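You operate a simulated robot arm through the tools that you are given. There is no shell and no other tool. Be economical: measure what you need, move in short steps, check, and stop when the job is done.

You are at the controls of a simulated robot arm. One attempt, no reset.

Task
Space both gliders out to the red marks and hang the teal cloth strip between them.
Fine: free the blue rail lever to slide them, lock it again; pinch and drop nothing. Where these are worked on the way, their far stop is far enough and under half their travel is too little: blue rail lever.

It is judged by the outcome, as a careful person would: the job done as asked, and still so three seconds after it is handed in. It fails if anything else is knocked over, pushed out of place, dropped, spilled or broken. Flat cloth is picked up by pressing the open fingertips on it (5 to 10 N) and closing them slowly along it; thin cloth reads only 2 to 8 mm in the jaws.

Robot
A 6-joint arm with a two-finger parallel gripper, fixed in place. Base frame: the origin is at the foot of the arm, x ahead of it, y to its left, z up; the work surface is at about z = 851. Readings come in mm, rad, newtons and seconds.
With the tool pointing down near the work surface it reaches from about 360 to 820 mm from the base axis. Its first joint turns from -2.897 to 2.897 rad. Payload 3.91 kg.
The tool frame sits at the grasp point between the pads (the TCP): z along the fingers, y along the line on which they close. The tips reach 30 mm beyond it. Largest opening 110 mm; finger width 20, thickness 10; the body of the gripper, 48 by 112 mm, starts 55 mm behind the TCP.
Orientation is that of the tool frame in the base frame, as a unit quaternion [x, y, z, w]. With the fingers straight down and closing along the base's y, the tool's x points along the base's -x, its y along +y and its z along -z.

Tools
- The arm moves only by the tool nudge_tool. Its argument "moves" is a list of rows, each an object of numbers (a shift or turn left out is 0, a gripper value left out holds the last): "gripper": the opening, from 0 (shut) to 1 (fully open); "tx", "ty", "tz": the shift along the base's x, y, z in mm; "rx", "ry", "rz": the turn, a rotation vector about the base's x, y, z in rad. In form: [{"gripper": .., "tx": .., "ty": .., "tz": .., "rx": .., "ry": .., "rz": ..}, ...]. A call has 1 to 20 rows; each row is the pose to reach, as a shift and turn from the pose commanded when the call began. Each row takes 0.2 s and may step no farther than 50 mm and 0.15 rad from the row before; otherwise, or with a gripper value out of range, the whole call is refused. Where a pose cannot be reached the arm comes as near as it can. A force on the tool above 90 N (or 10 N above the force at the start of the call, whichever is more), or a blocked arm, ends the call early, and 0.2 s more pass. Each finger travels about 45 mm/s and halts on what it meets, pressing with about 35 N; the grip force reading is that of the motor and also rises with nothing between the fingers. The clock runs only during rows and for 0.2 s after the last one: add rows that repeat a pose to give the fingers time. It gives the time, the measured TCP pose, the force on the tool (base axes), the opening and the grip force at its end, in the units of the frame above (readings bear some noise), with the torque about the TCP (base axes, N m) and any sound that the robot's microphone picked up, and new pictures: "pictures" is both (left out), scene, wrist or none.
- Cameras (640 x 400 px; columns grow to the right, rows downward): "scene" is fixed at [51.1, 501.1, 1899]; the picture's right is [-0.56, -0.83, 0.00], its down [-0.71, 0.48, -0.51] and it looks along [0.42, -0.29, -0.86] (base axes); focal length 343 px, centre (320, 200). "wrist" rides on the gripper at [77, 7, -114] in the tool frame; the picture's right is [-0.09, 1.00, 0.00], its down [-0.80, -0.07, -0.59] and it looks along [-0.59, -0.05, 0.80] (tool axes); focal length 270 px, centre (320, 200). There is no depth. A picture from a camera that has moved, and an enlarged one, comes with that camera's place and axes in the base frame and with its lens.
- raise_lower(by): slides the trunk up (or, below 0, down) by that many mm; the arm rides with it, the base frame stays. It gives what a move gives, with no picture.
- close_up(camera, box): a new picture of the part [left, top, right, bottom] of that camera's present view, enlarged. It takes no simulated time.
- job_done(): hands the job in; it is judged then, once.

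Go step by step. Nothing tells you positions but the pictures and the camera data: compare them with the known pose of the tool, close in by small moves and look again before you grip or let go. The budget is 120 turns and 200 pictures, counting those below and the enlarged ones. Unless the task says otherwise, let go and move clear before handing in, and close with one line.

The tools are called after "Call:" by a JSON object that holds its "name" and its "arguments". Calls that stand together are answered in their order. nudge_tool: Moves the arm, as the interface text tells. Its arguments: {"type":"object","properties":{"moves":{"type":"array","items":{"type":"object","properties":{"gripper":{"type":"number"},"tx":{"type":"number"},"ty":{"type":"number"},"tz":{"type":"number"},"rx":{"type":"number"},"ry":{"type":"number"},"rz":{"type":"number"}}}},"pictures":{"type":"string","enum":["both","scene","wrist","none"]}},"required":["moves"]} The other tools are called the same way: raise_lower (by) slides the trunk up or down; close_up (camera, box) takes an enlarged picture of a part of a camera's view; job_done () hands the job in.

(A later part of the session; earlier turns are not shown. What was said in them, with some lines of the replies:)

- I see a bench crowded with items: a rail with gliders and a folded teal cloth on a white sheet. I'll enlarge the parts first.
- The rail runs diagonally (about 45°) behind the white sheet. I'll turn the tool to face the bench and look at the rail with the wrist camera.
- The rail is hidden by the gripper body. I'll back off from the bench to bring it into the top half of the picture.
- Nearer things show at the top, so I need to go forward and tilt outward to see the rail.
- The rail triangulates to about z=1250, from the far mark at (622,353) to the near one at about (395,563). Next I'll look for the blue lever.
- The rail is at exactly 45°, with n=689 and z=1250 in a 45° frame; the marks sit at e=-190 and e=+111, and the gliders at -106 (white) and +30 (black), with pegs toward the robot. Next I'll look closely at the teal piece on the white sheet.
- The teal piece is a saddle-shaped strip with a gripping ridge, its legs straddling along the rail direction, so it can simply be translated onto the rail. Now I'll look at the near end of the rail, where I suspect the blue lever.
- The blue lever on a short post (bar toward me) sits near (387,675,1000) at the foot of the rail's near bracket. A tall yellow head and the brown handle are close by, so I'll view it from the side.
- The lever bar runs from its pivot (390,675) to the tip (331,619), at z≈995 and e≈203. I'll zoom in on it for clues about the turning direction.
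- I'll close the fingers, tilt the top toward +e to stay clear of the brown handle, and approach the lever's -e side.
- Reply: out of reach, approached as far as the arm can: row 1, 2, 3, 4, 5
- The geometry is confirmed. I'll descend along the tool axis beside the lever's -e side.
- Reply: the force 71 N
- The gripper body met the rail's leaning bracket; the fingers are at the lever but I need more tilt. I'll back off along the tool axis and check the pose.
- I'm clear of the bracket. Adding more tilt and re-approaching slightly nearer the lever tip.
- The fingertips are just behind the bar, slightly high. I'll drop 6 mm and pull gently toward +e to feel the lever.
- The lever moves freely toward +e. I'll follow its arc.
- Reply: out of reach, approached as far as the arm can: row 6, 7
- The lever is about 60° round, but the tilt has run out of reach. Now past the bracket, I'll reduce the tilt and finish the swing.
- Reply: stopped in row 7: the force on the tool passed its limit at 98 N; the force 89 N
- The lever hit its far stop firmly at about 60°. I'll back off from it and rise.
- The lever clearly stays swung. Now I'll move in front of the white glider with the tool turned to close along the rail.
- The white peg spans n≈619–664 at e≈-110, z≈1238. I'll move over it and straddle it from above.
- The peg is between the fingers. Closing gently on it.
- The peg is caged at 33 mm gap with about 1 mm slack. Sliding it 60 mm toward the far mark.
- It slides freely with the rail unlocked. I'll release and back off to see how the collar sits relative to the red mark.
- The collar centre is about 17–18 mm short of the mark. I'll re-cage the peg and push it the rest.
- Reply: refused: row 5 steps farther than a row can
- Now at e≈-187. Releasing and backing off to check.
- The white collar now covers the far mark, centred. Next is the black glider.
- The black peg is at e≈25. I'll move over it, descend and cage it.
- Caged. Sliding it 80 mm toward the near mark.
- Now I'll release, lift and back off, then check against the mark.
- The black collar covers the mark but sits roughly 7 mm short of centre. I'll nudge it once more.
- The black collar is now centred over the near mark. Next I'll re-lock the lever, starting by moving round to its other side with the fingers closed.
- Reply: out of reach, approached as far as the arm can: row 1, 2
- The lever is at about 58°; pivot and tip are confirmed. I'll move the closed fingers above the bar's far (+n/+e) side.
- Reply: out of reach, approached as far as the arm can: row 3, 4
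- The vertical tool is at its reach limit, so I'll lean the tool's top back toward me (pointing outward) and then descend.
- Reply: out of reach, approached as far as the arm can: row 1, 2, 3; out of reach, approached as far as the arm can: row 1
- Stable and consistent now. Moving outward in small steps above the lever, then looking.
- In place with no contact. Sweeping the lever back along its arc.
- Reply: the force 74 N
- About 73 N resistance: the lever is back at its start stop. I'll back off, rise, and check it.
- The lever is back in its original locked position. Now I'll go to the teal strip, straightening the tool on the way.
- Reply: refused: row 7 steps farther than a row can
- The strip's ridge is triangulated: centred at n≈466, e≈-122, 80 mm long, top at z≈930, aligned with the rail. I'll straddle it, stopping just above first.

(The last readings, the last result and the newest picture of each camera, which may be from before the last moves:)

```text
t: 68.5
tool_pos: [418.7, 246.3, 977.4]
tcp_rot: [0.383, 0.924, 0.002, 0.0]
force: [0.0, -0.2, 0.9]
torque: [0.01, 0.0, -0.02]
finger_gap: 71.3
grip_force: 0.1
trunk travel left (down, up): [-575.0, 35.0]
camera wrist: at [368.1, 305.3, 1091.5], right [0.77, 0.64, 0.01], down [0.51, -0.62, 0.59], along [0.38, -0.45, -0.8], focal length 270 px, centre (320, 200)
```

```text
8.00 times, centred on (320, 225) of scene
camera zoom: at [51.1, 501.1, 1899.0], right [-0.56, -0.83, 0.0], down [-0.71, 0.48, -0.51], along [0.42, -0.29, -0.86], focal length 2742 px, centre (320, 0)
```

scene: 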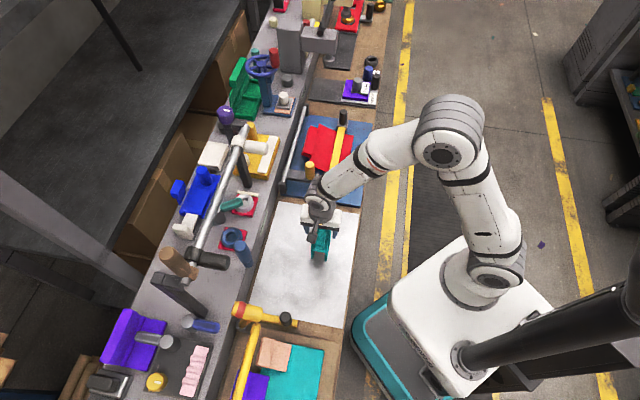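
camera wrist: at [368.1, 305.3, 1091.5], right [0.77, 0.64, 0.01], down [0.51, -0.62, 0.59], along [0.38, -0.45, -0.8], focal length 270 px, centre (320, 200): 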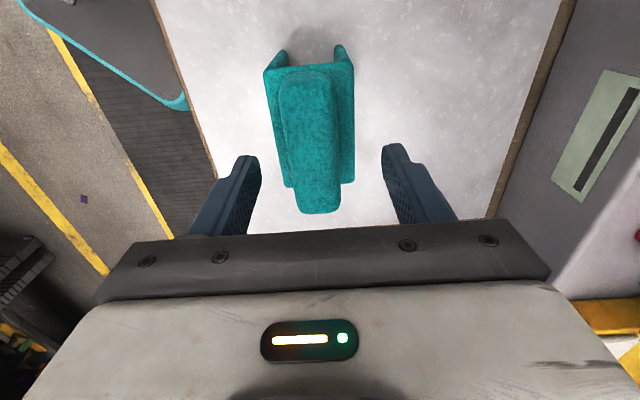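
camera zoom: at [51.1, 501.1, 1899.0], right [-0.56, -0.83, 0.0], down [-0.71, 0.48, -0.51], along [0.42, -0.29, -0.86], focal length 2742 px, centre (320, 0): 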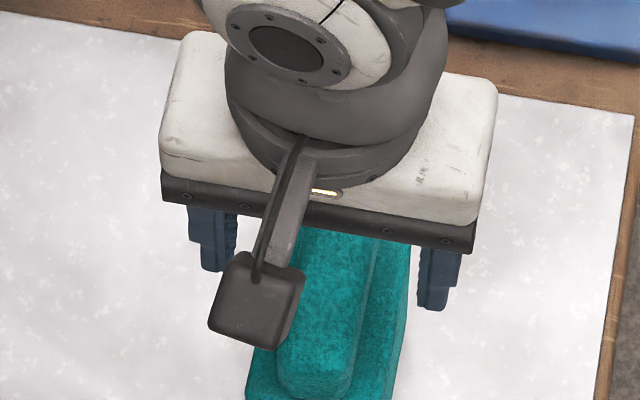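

Well aligned. Shifting 3–4 mm toward me and descending around the ridge.

Call:
{"name": "nudge_tool", "arguments": {"moves": [{"tx": -3, "ty": -3}, {"tx": -3, "ty": -3, "tz": -12}, {"tx": -3, "ty": -3, "tz": -25}, {"tx": -3, "ty": -3, "tz": -36}, {"tx": -3, "ty": -3, "tz": -36}]}}

Call:
{"name": "close_up", "arguments": {"camera": "wrist", "box": [200, 80, 440, 230]}}

```text
t: 69.7
tool_pos: [413.0, 240.8, 940.1]
tcp_rot: [0.383, 0.924, 0.003, 0.001]
force: [0.2, 0.2, 0.5]
torque: [-0.02, 0.02, 0.0]
finger_gap: 71.2
grip_force: 0.0
trunk travel left (down, up): [-575.0, 35.0]
camera wrist: at [363.0, 300.8, 1054.9], right [0.77, 0.64, 0.01], down [0.51, -0.62, 0.59], along [0.38, -0.45, -0.8], focal length 270 px, centre (320, 200)
```

scene: 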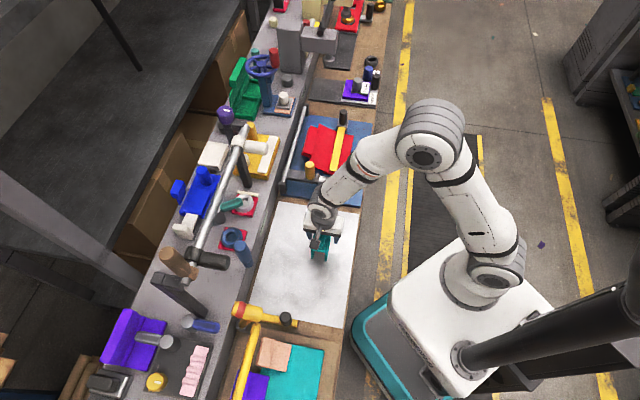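
wrist: 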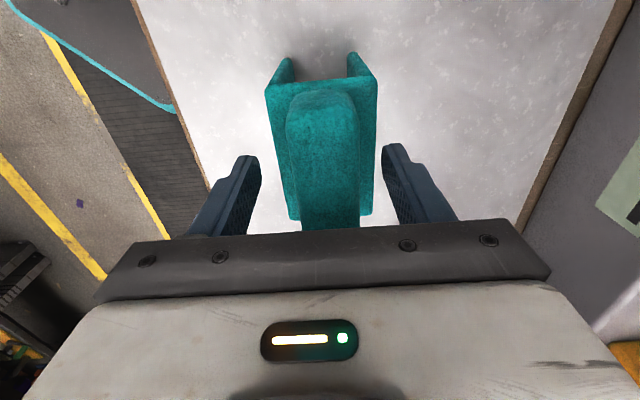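

```text
2.67 times, centred on (320, 155) of wrist
camera zoom: at [363.0, 300.8, 1054.9], right [0.77, 0.64, 0.01], down [0.51, -0.62, 0.59], along [0.38, -0.45, -0.8], focal length 721 px, centre (320, 320)
```

zoom: 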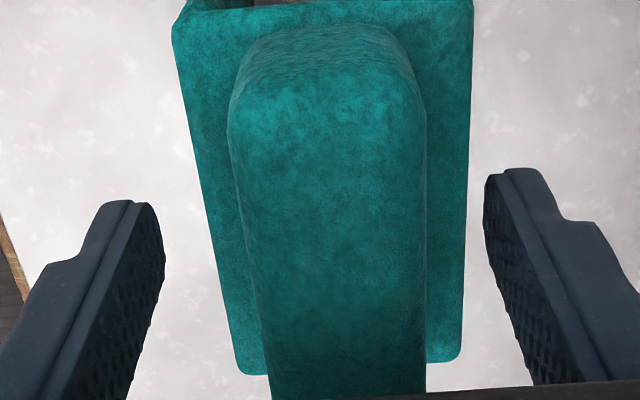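

Closing slowly on the ridge.

Call:
{"name": "nudge_tool", "arguments": {"moves": [{"gripper": 0.55}, {"gripper": 0.48}, {"gripper": 0.42}, {"gripper": 0.37}, {"gripper": 0.33}, {"gripper": 0.29}, {"gripper": 0.25}, {"gripper": 0.2}, {"gripper": 0.2}, {"gripper": 0.2}], "pictures": "wrist"}}

```text
t: 71.9
tool_pos: [413.4, 242.3, 940.2]
tcp_rot: [0.383, 0.924, 0.003, 0.001]
force: [-0.1, 0.4, -1.0]
torque: [0.01, 0.0, -0.02]
finger_gap: 51.5
grip_force: 35.3
trunk travel left (down, up): [-575.0, 35.0]
camera wrist: at [363.1, 300.7, 1055.0], right [0.77, 0.64, 0.01], down [0.51, -0.62, 0.59], along [0.38, -0.45, -0.8], focal length 270 px, centre (320, 200)
```

wrist: 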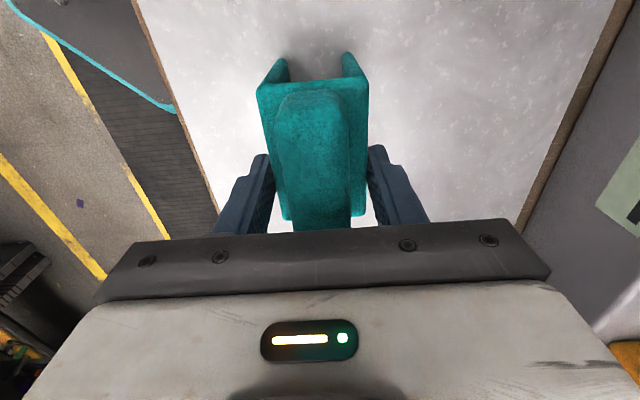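

It gripped the saddle's sides (51 mm), so the tips were too low. Opening, raising 10 mm, and re-gripping on the ridge.

Call:
{"name": "nudge_tool", "arguments": {"moves": [{"gripper": 0.52}, {"gripper": 0.58}, {"gripper": 0.58, "tz": 10}, {"gripper": 0.58, "tz": 10}, {"gripper": 0.5, "tz": 10}, {"gripper": 0.44, "tz": 10}, {"gripper": 0.38, "tz": 10}, {"gripper": 0.32, "tz": 10}, {"gripper": 0.27, "tz": 10}, {"gripper": 0.22, "tz": 10}, {"gripper": 0.18, "tz": 10}, {"gripper": 0.15, "tz": 10}, {"gripper": 0.15, "tz": 10}, {"gripper": 0.15, "tz": 10}], "pictures": "wrist"}}

Call:
{"name": "close_up", "arguments": {"camera": "wrist", "box": [220, 90, 420, 215]}}

```text
t: 74.9
tool_pos: [414.1, 242.3, 952.3]
tcp_rot: [0.383, 0.924, 0.002, 0.001]
force: [0.1, -0.4, 0.3]
torque: [-0.01, 0.01, -0.01]
finger_gap: 51.2
grip_force: 34.8
trunk travel left (down, up): [-575.0, 35.0]
camera wrist: at [363.8, 301.5, 1064.9], right [0.77, 0.64, 0.01], down [0.51, -0.62, 0.59], along [0.38, -0.45, -0.8], focal length 270 px, centre (320, 200)
```

wrist: 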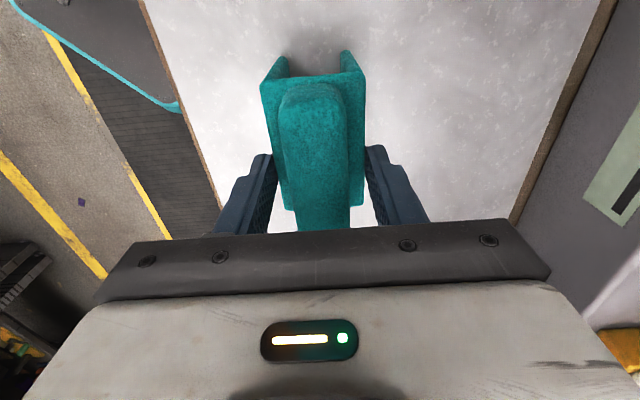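

```text
3.20 times, centred on (320, 152) of wrist
camera zoom: at [363.8, 301.5, 1064.9], right [0.77, 0.64, 0.01], down [0.51, -0.62, 0.59], along [0.38, -0.45, -0.8], focal length 865 px, centre (320, 352)
```

zoom: 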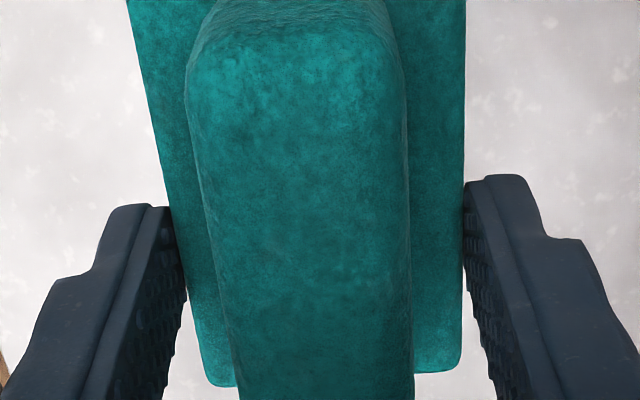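

Still on the sides, so the saddle is taller than I estimated. Raising another 12 mm and trying again.

Call:
{"name": "nudge_tool", "arguments": {"moves": [{"gripper": 0.52}, {"gripper": 0.58}, {"gripper": 0.58, "tz": 12}, {"gripper": 0.58, "tz": 12}, {"gripper": 0.5, "tz": 12}, {"gripper": 0.44, "tz": 12}, {"gripper": 0.38, "tz": 12}, {"gripper": 0.32, "tz": 12}, {"gripper": 0.27, "tz": 12}, {"gripper": 0.22, "tz": 12}, {"gripper": 0.18, "tz": 12}, {"gripper": 0.15, "tz": 12}, {"gripper": 0.15, "tz": 12}, {"gripper": 0.15, "tz": 12}], "pictures": "wrist"}}

Call:
{"name": "close_up", "arguments": {"camera": "wrist", "box": [220, 90, 420, 215]}}

```text
t: 77.9
tool_pos: [413.9, 241.2, 964.0]
tcp_rot: [0.383, 0.924, 0.002, 0.001]
force: [-0.2, 0.2, -0.6]
torque: [-0.02, -0.02, -0.04]
finger_gap: 27.4
grip_force: 35.2
trunk travel left (down, up): [-575.0, 35.0]
camera wrist: at [364.0, 300.1, 1077.3], right [0.77, 0.64, 0.01], down [0.51, -0.62, 0.59], along [0.38, -0.45, -0.8], focal length 270 px, centre (320, 200)
```

wrist: 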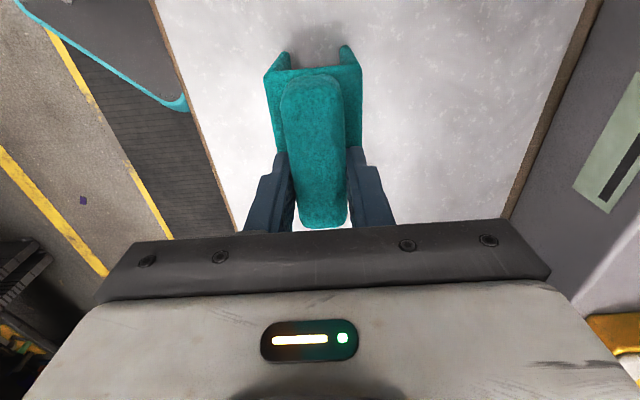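

```text
3.20 times, centred on (320, 152) of wrist
camera zoom: at [364.0, 300.1, 1077.3], right [0.77, 0.64, 0.01], down [0.51, -0.62, 0.59], along [0.38, -0.45, -0.8], focal length 865 px, centre (320, 352)
```

zoom: 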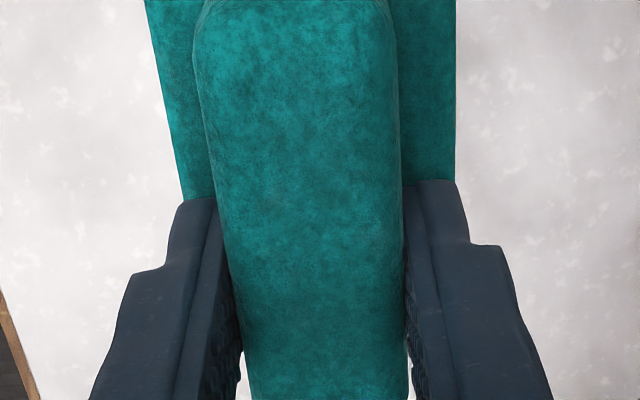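

Now pinching the ridge at 27 mm. Lifting gently to check it holds.

Call:
{"name": "nudge_tool", "arguments": {"moves": [{"tz": 5}, {"tz": 15}, {"tz": 35}, {"tz": 60}, {"tz": 60}]}}

Call:
{"name": "close_up", "arguments": {"camera": "scene", "box": [270, 180, 366, 240]}}

```text
t: 79.1
tool_pos: [412.9, 240.8, 1023.6]
tcp_rot: [0.383, 0.924, 0.003, 0.001]
force: [-0.2, -0.7, -0.9]
torque: [-0.02, -0.01, 0.02]
finger_gap: 27.7
grip_force: 34.9
trunk travel left (down, up): [-575.0, 35.0]
camera wrist: at [362.9, 300.0, 1138.4], right [0.77, 0.64, 0.0], down [0.51, -0.62, 0.59], along [0.38, -0.45, -0.8], focal length 270 px, centre (320, 200)
```

scene: 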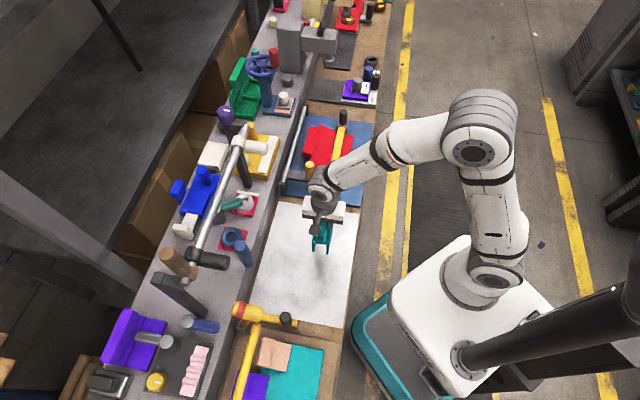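
wrist: 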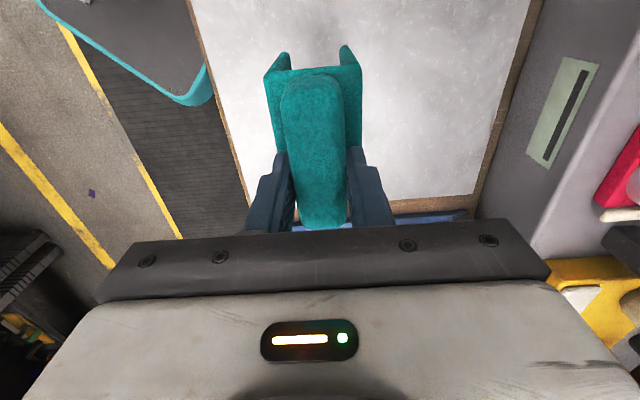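

```text
6.67 times, centred on (318, 210) of scene
camera zoom: at [51.1, 501.1, 1899.0], right [-0.56, -0.83, 0.0], down [-0.71, 0.48, -0.51], along [0.42, -0.29, -0.86], focal length 2285 px, centre (333, 133)
```

zoom: 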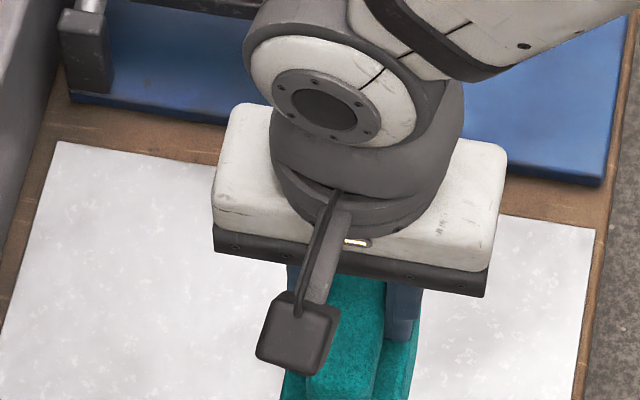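

It's held securely. Raising the trunk 35 mm for extra reach at rail height.

Call:
{"name": "raise_lower", "arguments": {"by": 35}}

Call:
{"name": "nudge_tool", "arguments": {"moves": [{"tz": 45}, {"tz": 90}, {"tz": 135}, {"tz": 180}, {"tx": 2, "ty": 12, "tz": 222}, {"tx": 4, "ty": 28, "tz": 262}, {"tx": 6, "ty": 52, "tz": 298}, {"tx": 9, "ty": 80, "tz": 320}, {"tx": 12, "ty": 105, "tz": 326}, {"tx": 15, "ty": 123, "tz": 326}, {"tx": 15, "ty": 123, "tz": 326}]}}

Call:
{"name": "close_up", "arguments": {"camera": "scene", "box": [180, 120, 340, 220]}}

```text
t: 79.9
tool_pos: [413.1, 241.5, 1058.7]
tcp_rot: [0.384, 0.924, 0.002, 0.001]
force: [-0.2, 0.1, -0.9]
torque: [0.01, 0.04, 0.0]
finger_gap: 27.6
grip_force: 35.2
trunk travel left (down, up): [-610.0, 0.0]
```

```text
t: 82.3
tool_pos: [430.4, 361.6, 1383.6]
tcp_rot: [0.384, 0.923, 0.002, 0.001]
force: [0.2, 0.8, -1.2]
torque: [-0.01, -0.01, 0.01]
finger_gap: 27.3
grip_force: 35.1
trunk travel left (down, up): [-610.0, 0.0]
camera wrist: at [379.8, 420.4, 1498.5], right [0.77, 0.64, 0.01], down [0.51, -0.62, 0.59], along [0.38, -0.45, -0.8], focal length 270 px, centre (320, 200)
```

scene: 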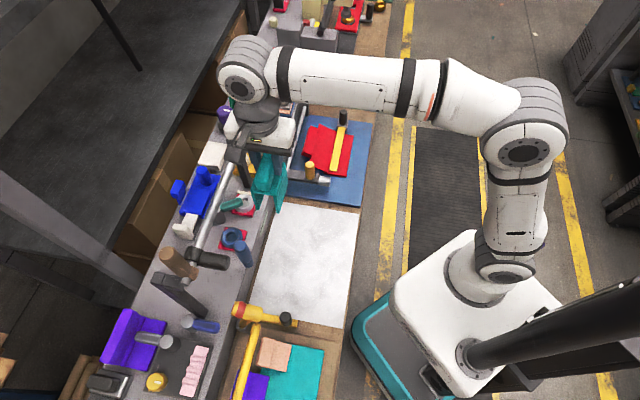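
wrist: 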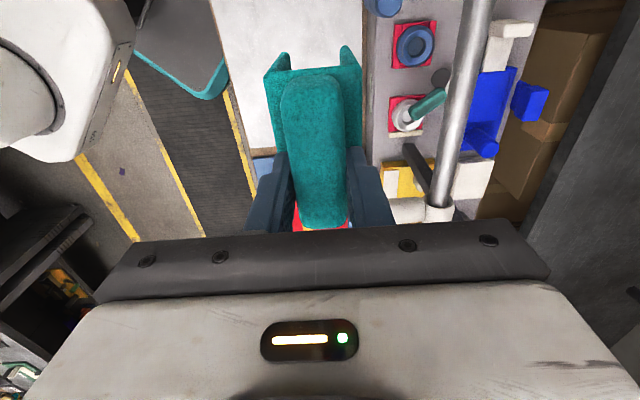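

```text
4.00 times, centred on (260, 170) of scene
camera zoom: at [51.1, 501.1, 1899.0], right [-0.56, -0.83, 0.0], down [-0.71, 0.48, -0.51], along [0.42, -0.29, -0.86], focal length 1371 px, centre (560, 320)
```

zoom: 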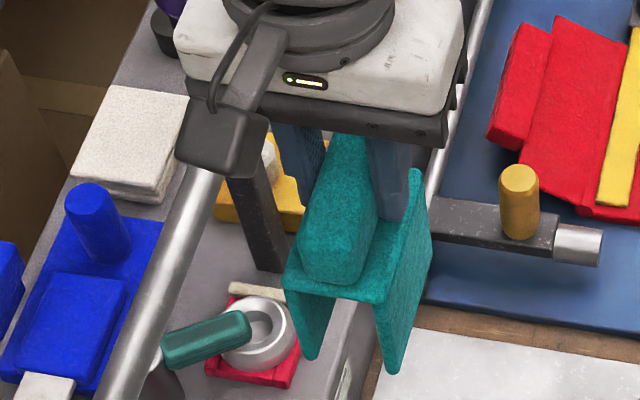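

Clear view: the strip's legs straddle the rail direction and the rail is confirmed at n≈690. I'll tilt the strip's far leg up and bring it over the rail.

Call:
{"name": "nudge_tool", "arguments": {"moves": [{"tx": 7, "ty": 7, "rx": 0.07, "ry": -0.07}, {"tx": 16, "ty": 20, "rx": 0.14, "ry": -0.14}, {"tx": 32, "ty": 36, "rx": 0.212, "ry": -0.212}, {"tx": 48, "ty": 52, "tz": -1, "rx": 0.212, "ry": -0.212}, {"tx": 61, "ty": 65, "tz": -3, "rx": 0.212, "ry": -0.212}, {"tx": 61, "ty": 65, "tz": -3, "rx": 0.212, "ry": -0.212}]}}

Call:
{"name": "close_up", "arguments": {"camera": "scene", "box": [160, 130, 288, 210]}}

```text
t: 83.7
tool_pos: [488.0, 427.5, 1382.7]
tcp_rot: [0.379, 0.913, 0.141, 0.058]
force: [0.4, 0.2, -1.2]
torque: [-0.01, 0.01, -0.02]
finger_gap: 27.5
grip_force: 34.8
trunk travel left (down, up): [-610.0, 0.0]
camera wrist: at [414.1, 463.1, 1493.7], right [0.73, 0.61, 0.3], down [0.39, -0.74, 0.55], along [0.55, -0.28, -0.78], focal length 270 px, centre (320, 200)
```

scene: 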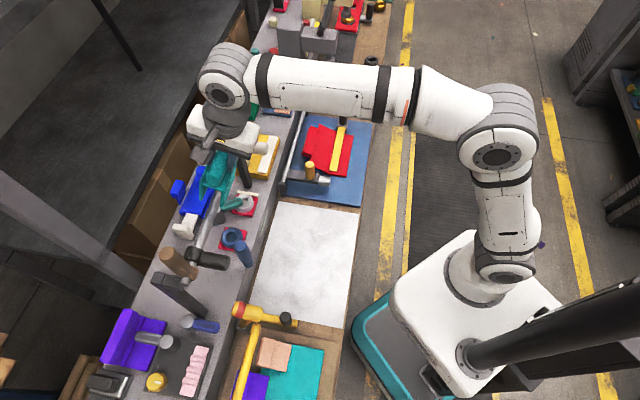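
wrist: 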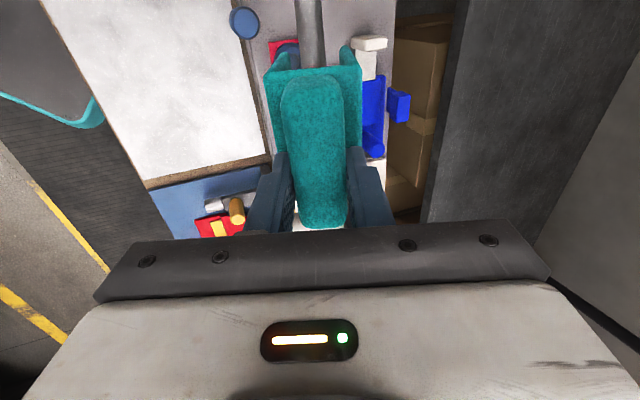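

```text
5.00 times, centred on (224, 170) of scene
camera zoom: at [51.1, 501.1, 1899.0], right [-0.56, -0.83, 0.0], down [-0.71, 0.48, -0.51], along [0.42, -0.29, -0.86], focal length 1714 px, centre (800, 350)
```

zoom: 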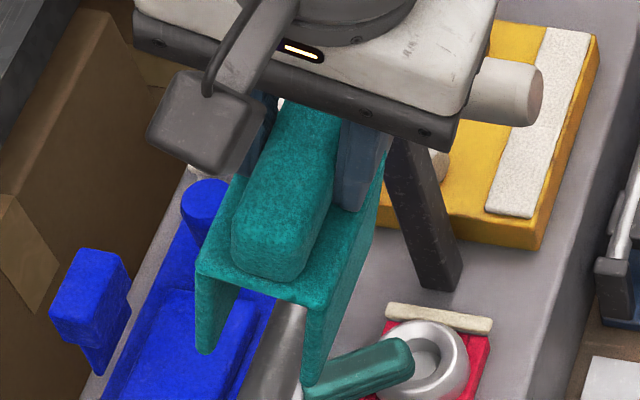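

The rail shows centred between the legs. Lowering and straightening in steps.

Call:
{"name": "nudge_tool", "arguments": {"moves": [{"tx": 5, "ty": 5, "tz": -13, "rx": -0.018, "ry": 0.018}, {"tx": 10.6, "ty": 10.6, "tz": -26, "rx": -0.035, "ry": 0.035}, {"tx": 14.5, "ty": 14.5, "tz": -35, "rx": -0.06, "ry": 0.06}, {"tx": 18.4, "ty": 18.4, "tz": -44, "rx": -0.085, "ry": 0.085}, {"tx": 23.3, "ty": 23.3, "tz": -58, "rx": -0.127, "ry": 0.127}, {"tx": 23.3, "ty": 23.3, "tz": -58, "rx": -0.127, "ry": 0.127}]}}

Call:
{"name": "close_up", "arguments": {"camera": "scene", "box": [160, 130, 288, 210]}}

```text
t: 85.1
tool_pos: [512.2, 451.9, 1323.8]
tcp_rot: [0.383, 0.922, 0.058, 0.024]
force: [0.6, 0.5, -1.2]
torque: [-0.02, -0.01, 0.01]
finger_gap: 27.4
grip_force: 35.0
trunk travel left (down, up): [-610.0, 0.0]
camera wrist: at [452.1, 502.0, 1438.8], right [0.76, 0.64, 0.12], down [0.46, -0.67, 0.58], along [0.45, -0.39, -0.8], focal length 270 px, centre (320, 200)
```

scene: 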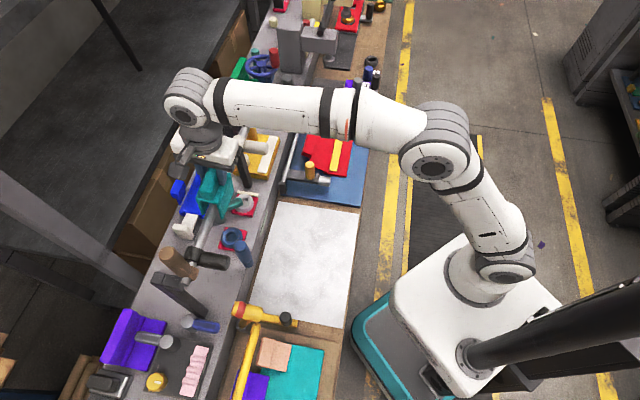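
wrist: 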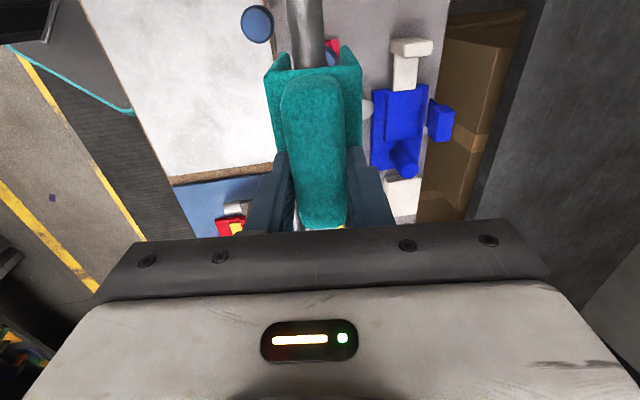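

```text
5.00 times, centred on (224, 170) of scene
camera zoom: at [51.1, 501.1, 1899.0], right [-0.56, -0.83, 0.0], down [-0.71, 0.48, -0.51], along [0.42, -0.29, -0.86], focal length 1714 px, centre (800, 350)
```

zoom: 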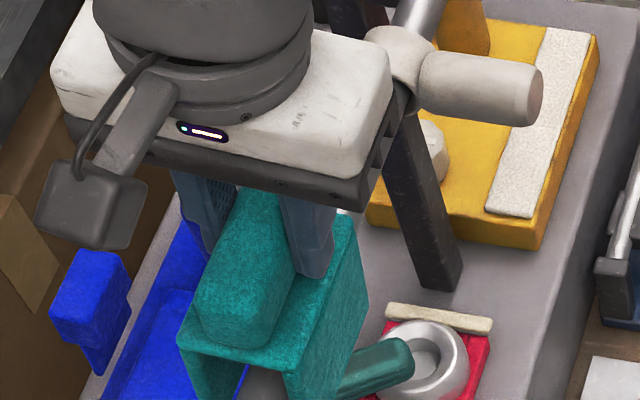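

Rail is still between the legs, slightly toward the near one. Continuing down with a small correction, watching for contact force.

Call:
{"name": "nudge_tool", "arguments": {"moves": [{"tx": 1, "ty": 1, "tz": -7, "rx": -0.025, "ry": 0.025}, {"tx": 1, "ty": 1, "tz": -13, "rx": -0.05, "ry": 0.05}, {"tx": 1, "ty": 1, "tz": -16, "rx": -0.06, "ry": 0.06}, {"tx": 1, "ty": 1, "tz": -16, "rx": -0.06, "ry": 0.06}]}}

Call:
{"name": "close_up", "arguments": {"camera": "wrist", "box": [220, 0, 420, 125]}}

Call:
{"name": "close_up", "arguments": {"camera": "scene", "box": [160, 150, 288, 230]}}

```text
t: 86.1
tool_pos: [514.3, 454.0, 1307.1]
tcp_rot: [0.383, 0.924, 0.018, 0.008]
force: [0.5, 0.7, -2.1]
torque: [0.0, 0.02, 0.0]
finger_gap: 27.4
grip_force: 35.0
trunk travel left (down, up): [-610.0, 0.0]
camera wrist: at [460.9, 509.8, 1422.1], right [0.77, 0.64, 0.04], down [0.5, -0.63, 0.59], along [0.4, -0.43, -0.81], focal length 270 px, centre (320, 200)
```

scene: 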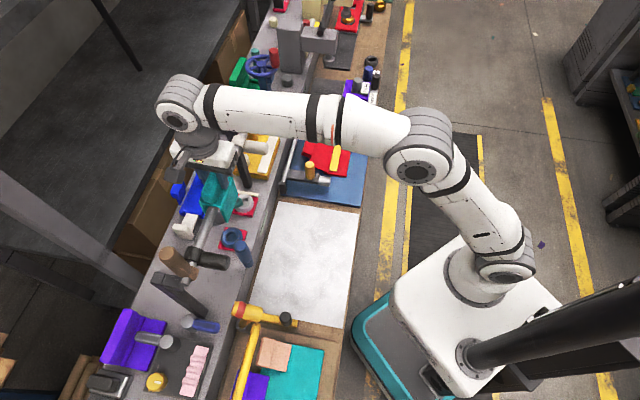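
wrist: 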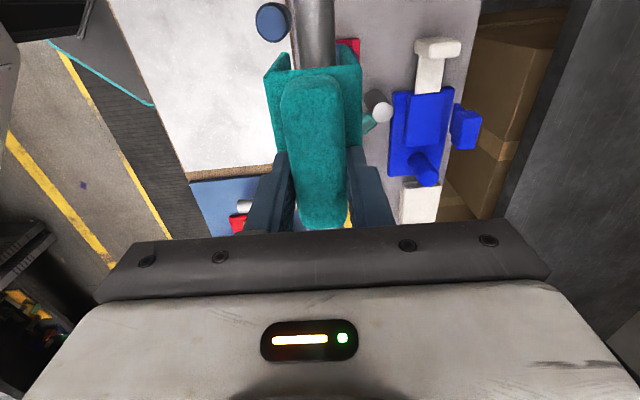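

```text
3.20 times, centred on (320, 62) of wrist
camera zoom: at [460.9, 509.8, 1422.1], right [0.77, 0.64, 0.04], down [0.5, -0.63, 0.59], along [0.4, -0.43, -0.81], focal length 865 px, centre (320, 640)
```

zoom: 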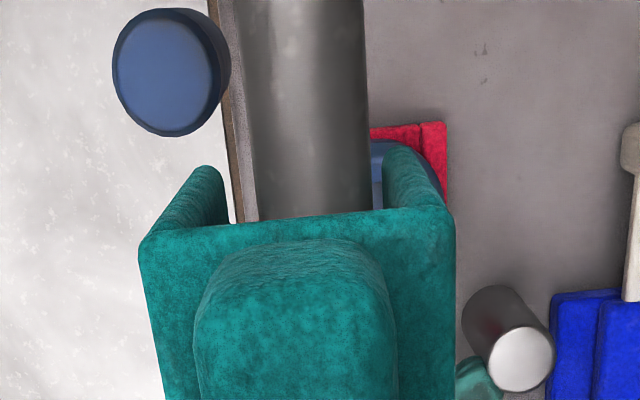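

```text
5.00 times, centred on (224, 190) of scene
camera zoom: at [51.1, 501.1, 1899.0], right [-0.56, -0.83, 0.0], down [-0.71, 0.48, -0.51], along [0.42, -0.29, -0.86], focal length 1714 px, centre (800, 250)
```

zoom: 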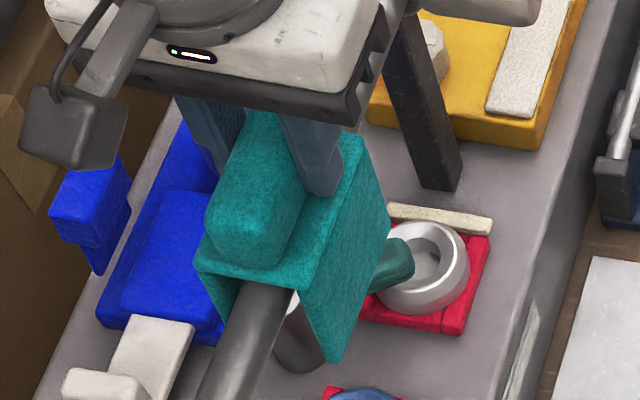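

The strip straddles the rail well. Lowering in small steps until it rests on the rail.

Call:
{"name": "nudge_tool", "arguments": {"moves": [{"tz": -2, "rx": -0.012, "ry": 0.012}, {"tz": -4, "rx": -0.024, "ry": 0.024}, {"tz": -6, "rx": -0.024, "ry": 0.024}, {"tz": -6, "rx": -0.024, "ry": 0.024}], "pictures": "none"}}

Call:
{"name": "close_up", "arguments": {"camera": "scene", "box": [160, 150, 288, 230]}}

```text
t: 87.1
tool_pos: [513.1, 454.2, 1301.9]
tcp_rot: [0.383, 0.924, 0.003, 0.001]
force: [-0.3, -0.2, -1.0]
torque: [0.01, 0.03, -0.04]
finger_gap: 27.2
grip_force: 34.9
trunk travel left (down, up): [-610.0, 0.0]
```

```text
5.00 times, centred on (224, 190) of scene
camera zoom: at [51.1, 501.1, 1899.0], right [-0.56, -0.83, 0.0], down [-0.71, 0.48, -0.51], along [0.42, -0.29, -0.86], focal length 1714 px, centre (800, 250)
```

zoom: 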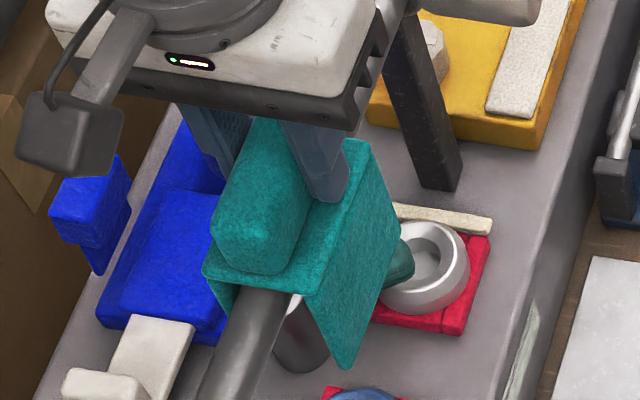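

Call:
{"name": "nudge_tool", "arguments": {"moves": [{"tz": -2}, {"tz": -4}, {"tz": -6}, {"tz": -6}], "pictures": "none"}}

```text
t: 88.1
tool_pos: [513.4, 452.7, 1295.0]
tcp_rot: [0.384, 0.923, 0.003, 0.002]
force: [0.0, -0.3, -1.6]
torque: [-0.02, 0.0, -0.01]
finger_gap: 27.4
grip_force: 34.8
trunk travel left (down, up): [-610.0, 0.0]
```

Call:
{"name": "nudge_tool", "arguments": {"moves": [{"tz": -2}, {"tz": -4}, {"tz": -6}, {"tz": -6}], "pictures": "none"}}

Call:
{"name": "close_up", "arguments": {"camera": "scene", "box": [184, 160, 264, 210]}}

Call:
{"name": "close_up", "arguments": {"camera": "wrist", "box": [220, 0, 420, 125]}}

```text
t: 89.1
tool_pos: [512.6, 453.8, 1291.8]
tcp_rot: [0.384, 0.924, 0.004, 0.001]
force: [2.0, 2.5, 11.7]
torque: [0.28, -0.07, 0.01]
finger_gap: 27.6
grip_force: 35.0
trunk travel left (down, up): [-610.0, 0.0]
```

```text
8.00 times, centred on (224, 185) of scene
camera zoom: at [51.1, 501.1, 1899.0], right [-0.56, -0.83, 0.0], down [-0.71, 0.48, -0.51], along [0.42, -0.29, -0.86], focal length 2742 px, centre (1088, 320)
```

zoom: 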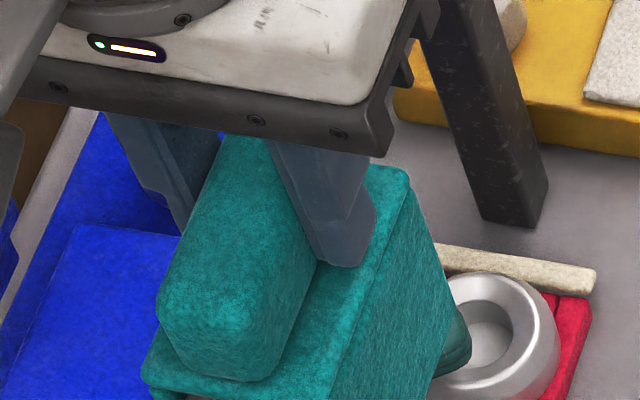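

```text
3.20 times, centred on (320, 62) of wrist
camera zoom: at [462.6, 512.0, 1406.1], right [0.77, 0.64, 0.01], down [0.51, -0.62, 0.59], along [0.39, -0.45, -0.8], focal length 865 px, centre (320, 640)
```

zoom: 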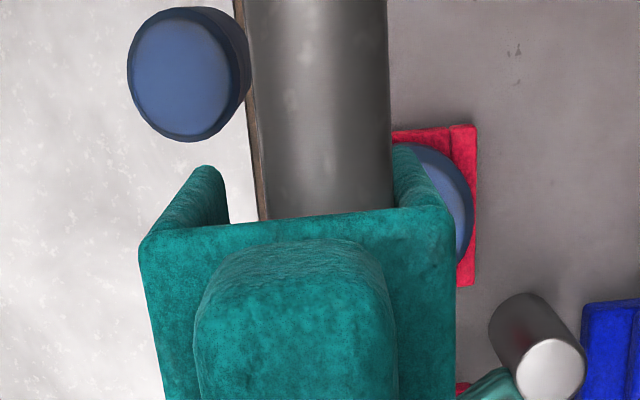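

Contact at about 12 N: it rests on the rail. I'll make a 2 mm centring shift, then release the grip slowly.

Call:
{"name": "nudge_tool", "arguments": {"moves": [{"tz": 4}, {"tx": 1.5, "ty": 1.5, "tz": 4}, {"tx": 1.5, "ty": 1.5, "tz": 2}, {"tx": 1.5, "ty": 1.5, "tz": 2}, {"tx": 1.5, "ty": 1.5, "tz": 2, "gripper": 0.25}, {"tx": 1.5, "ty": 1.5, "tz": 2, "gripper": 0.28}, {"tx": 1.5, "ty": 1.5, "tz": 2, "gripper": 0.32}, {"tx": 1.5, "ty": 1.5, "tz": 2, "gripper": 0.36}, {"tx": 1.5, "ty": 1.5, "tz": 2, "gripper": 0.4}, {"tx": 1.5, "ty": 1.5, "tz": 2, "gripper": 0.45}, {"tx": 1.5, "ty": 1.5, "tz": 2, "gripper": 0.45}]}}

Call:
{"name": "close_up", "arguments": {"camera": "scene", "box": [160, 150, 288, 230]}}

Call:
{"name": "close_up", "arguments": {"camera": "wrist", "box": [220, 0, 420, 125]}}

```text
t: 91.5
tool_pos: [514.4, 455.8, 1291.2]
tcp_rot: [0.383, 0.924, 0.003, 0.001]
force: [-0.7, -0.2, 0.4]
torque: [-0.02, -0.01, -0.01]
finger_gap: 49.8
grip_force: 0.0
trunk travel left (down, up): [-610.0, 0.0]
camera wrist: at [464.7, 514.5, 1406.3], right [0.77, 0.64, 0.01], down [0.51, -0.62, 0.59], along [0.39, -0.45, -0.8], focal length 270 px, centre (320, 200)
```

scene: 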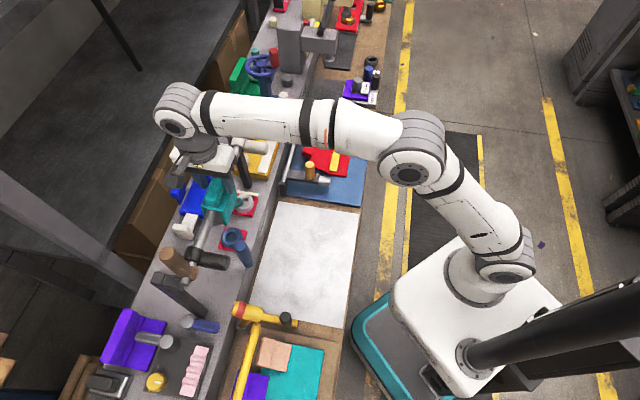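
wrist: 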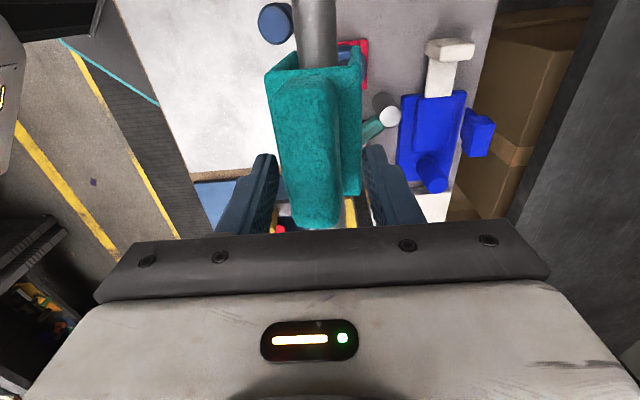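

```text
5.00 times, centred on (224, 190) of scene
camera zoom: at [51.1, 501.1, 1899.0], right [-0.56, -0.83, 0.0], down [-0.71, 0.48, -0.51], along [0.42, -0.29, -0.86], focal length 1714 px, centre (800, 250)
```

zoom: 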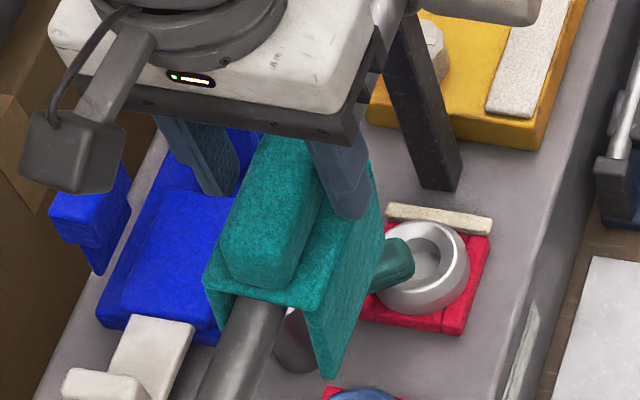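

```text
3.20 times, centred on (320, 62) of wrist
camera zoom: at [464.7, 514.5, 1406.3], right [0.77, 0.64, 0.01], down [0.51, -0.62, 0.59], along [0.39, -0.45, -0.8], focal length 865 px, centre (320, 640)
```

zoom: 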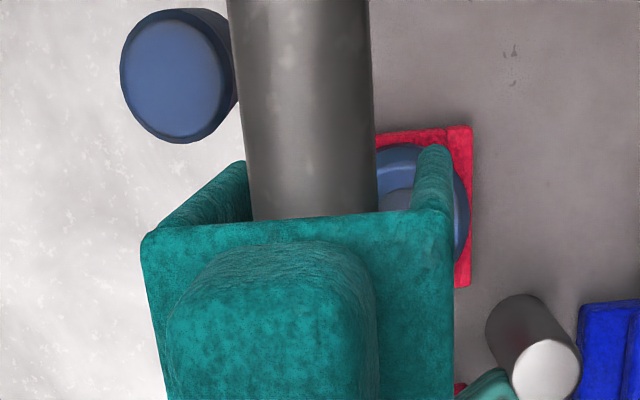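

It hangs on the rail by itself, slightly leaning. Opening a bit wider and lifting straight up, clear of the ridge.

Call:
{"name": "nudge_tool", "arguments": {"moves": [{"gripper": 0.52}, {"gripper": 0.6}, {"gripper": 0.62, "tz": 6}, {"gripper": 0.62, "tz": 14}, {"gripper": 0.62, "tz": 24}, {"gripper": 0.62, "tz": 36}, {"gripper": 0.62, "tz": 42}, {"gripper": 0.62, "tz": 42}]}}

Call:
{"name": "close_up", "arguments": {"camera": "scene", "box": [160, 150, 288, 230]}}

```text
t: 93.3
tool_pos: [513.2, 455.0, 1333.1]
tcp_rot: [0.383, 0.924, 0.003, 0.0]
force: [0.1, 0.9, 0.9]
torque: [0.0, 0.01, -0.01]
finger_gap: 68.2
grip_force: 0.0
trunk travel left (down, up): [-610.0, 0.0]
camera wrist: at [463.8, 514.9, 1448.0], right [0.77, 0.64, 0.01], down [0.51, -0.62, 0.59], along [0.39, -0.45, -0.8], focal length 270 px, centre (320, 200)
```

scene: 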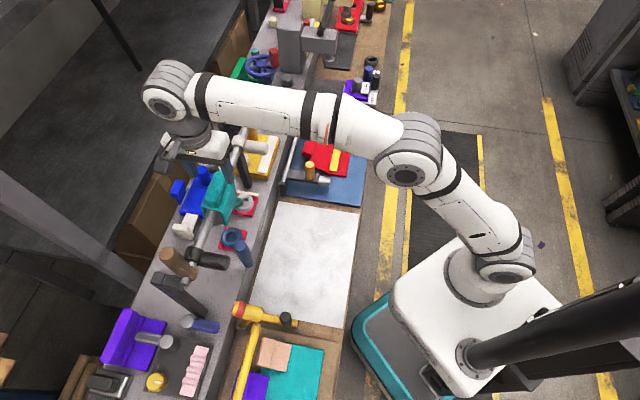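
wrist: 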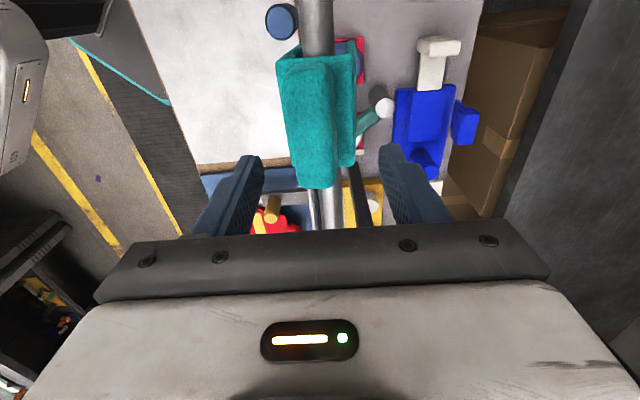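

```text
5.00 times, centred on (224, 190) of scene
camera zoom: at [51.1, 501.1, 1899.0], right [-0.56, -0.83, 0.0], down [-0.71, 0.48, -0.51], along [0.42, -0.29, -0.86], focal length 1714 px, centre (800, 250)
```

zoom: 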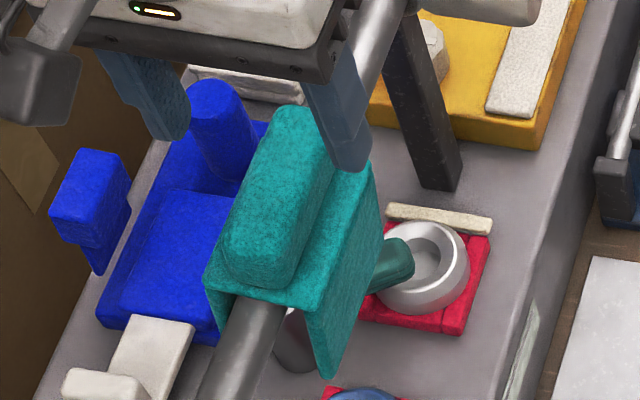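

The strip hangs steadily. To avoid brushing the ridge I'll slide the open fingers along the rail past its end, then back away.

Call:
{"name": "nudge_tool", "arguments": {"moves": [{"tx": 12, "ty": -12}, {"tx": 25, "ty": -25}, {"tx": 38, "ty": -38}, {"tx": 49.5, "ty": -49.5}, {"tx": 40, "ty": -60, "tz": 5}, {"tx": 15, "ty": -85, "tz": 15}, {"tx": -15, "ty": -115, "tz": 30}, {"tx": -45, "ty": -145, "tz": 30}, {"tx": -75, "ty": -175, "tz": 30}, {"tx": -105, "ty": -205, "tz": 30}, {"tx": -105, "ty": -205, "tz": 30}]}}

Call:
{"name": "close_up", "arguments": {"camera": "scene", "box": [160, 120, 288, 200]}}

Call:
{"name": "close_up", "arguments": {"camera": "scene", "box": [140, 180, 300, 340]}}

```text
t: 95.7
tool_pos: [409.4, 252.4, 1362.7]
tcp_rot: [0.384, 0.923, 0.002, 0.001]
force: [-0.2, -0.2, -0.7]
torque: [-0.01, 0.03, 0.04]
finger_gap: 68.3
grip_force: 0.1
trunk travel left (down, up): [-610.0, 0.0]
camera wrist: at [358.9, 310.2, 1477.2], right [0.77, 0.64, 0.01], down [0.51, -0.62, 0.59], along [0.38, -0.45, -0.8], focal length 270 px, centre (320, 200)
```

scene: 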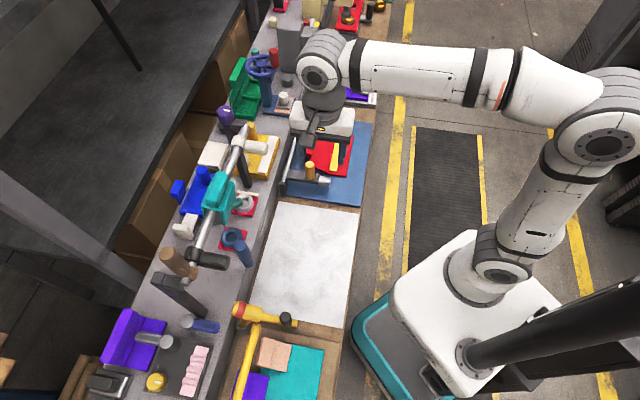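
wrist: 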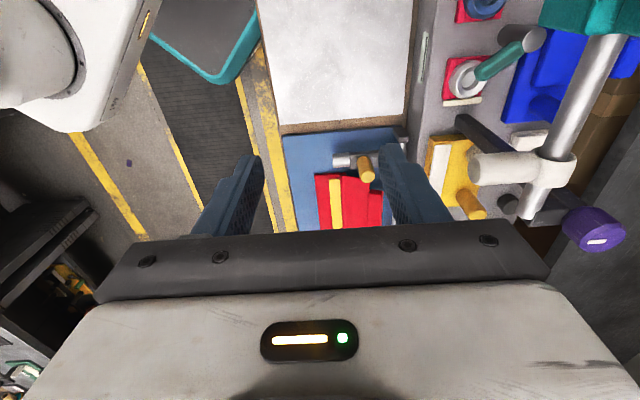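

```text
5.00 times, centred on (224, 160) of scene
camera zoom: at [51.1, 501.1, 1899.0], right [-0.56, -0.83, 0.0], down [-0.71, 0.48, -0.51], along [0.42, -0.29, -0.86], focal length 1714 px, centre (800, 400)
```

zoom: 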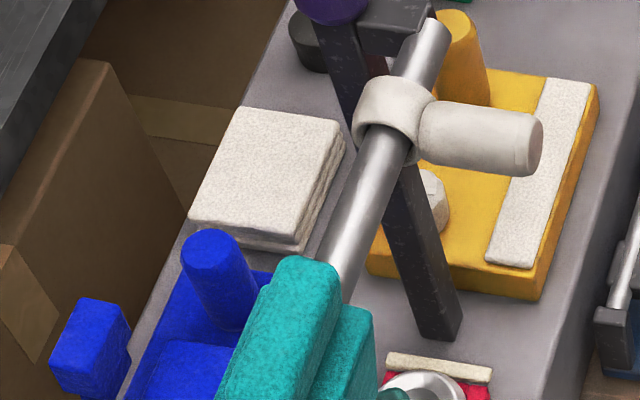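

```text
2.50 times, centred on (220, 260) of scene
camera zoom: at [51.1, 501.1, 1899.0], right [-0.56, -0.83, 0.0], down [-0.71, 0.48, -0.51], along [0.42, -0.29, -0.86], focal length 857 px, centre (570, 50)
```

zoom: 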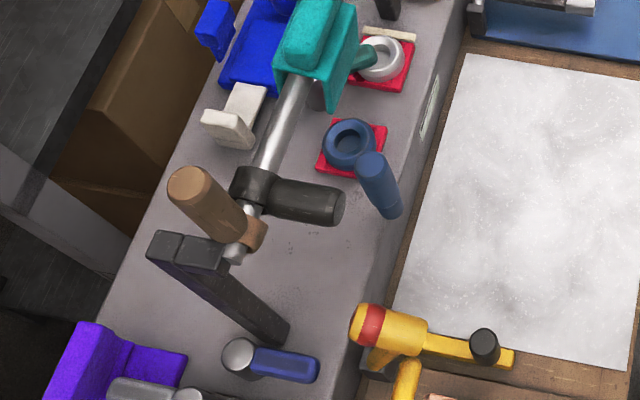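

Both gliders cover their marks, the blue lever is back at its original stop, the strip hangs on the rail between the gliders, and the arm is clear. Handing in.

Call:
{"name": "job_done", "arguments": {}}

```text
The job is handed in.
```

I've handed the job in. Both gliders are slid out to the red marks with the blue rail lever locked again. The teal strip hangs on the rail between them, leaning slightly but steady, and nothing was dropped. The gripper body did bump the rail's near bracket once, at about 70 N, while I was reaching for the lever; nothing looked moved afterwards.
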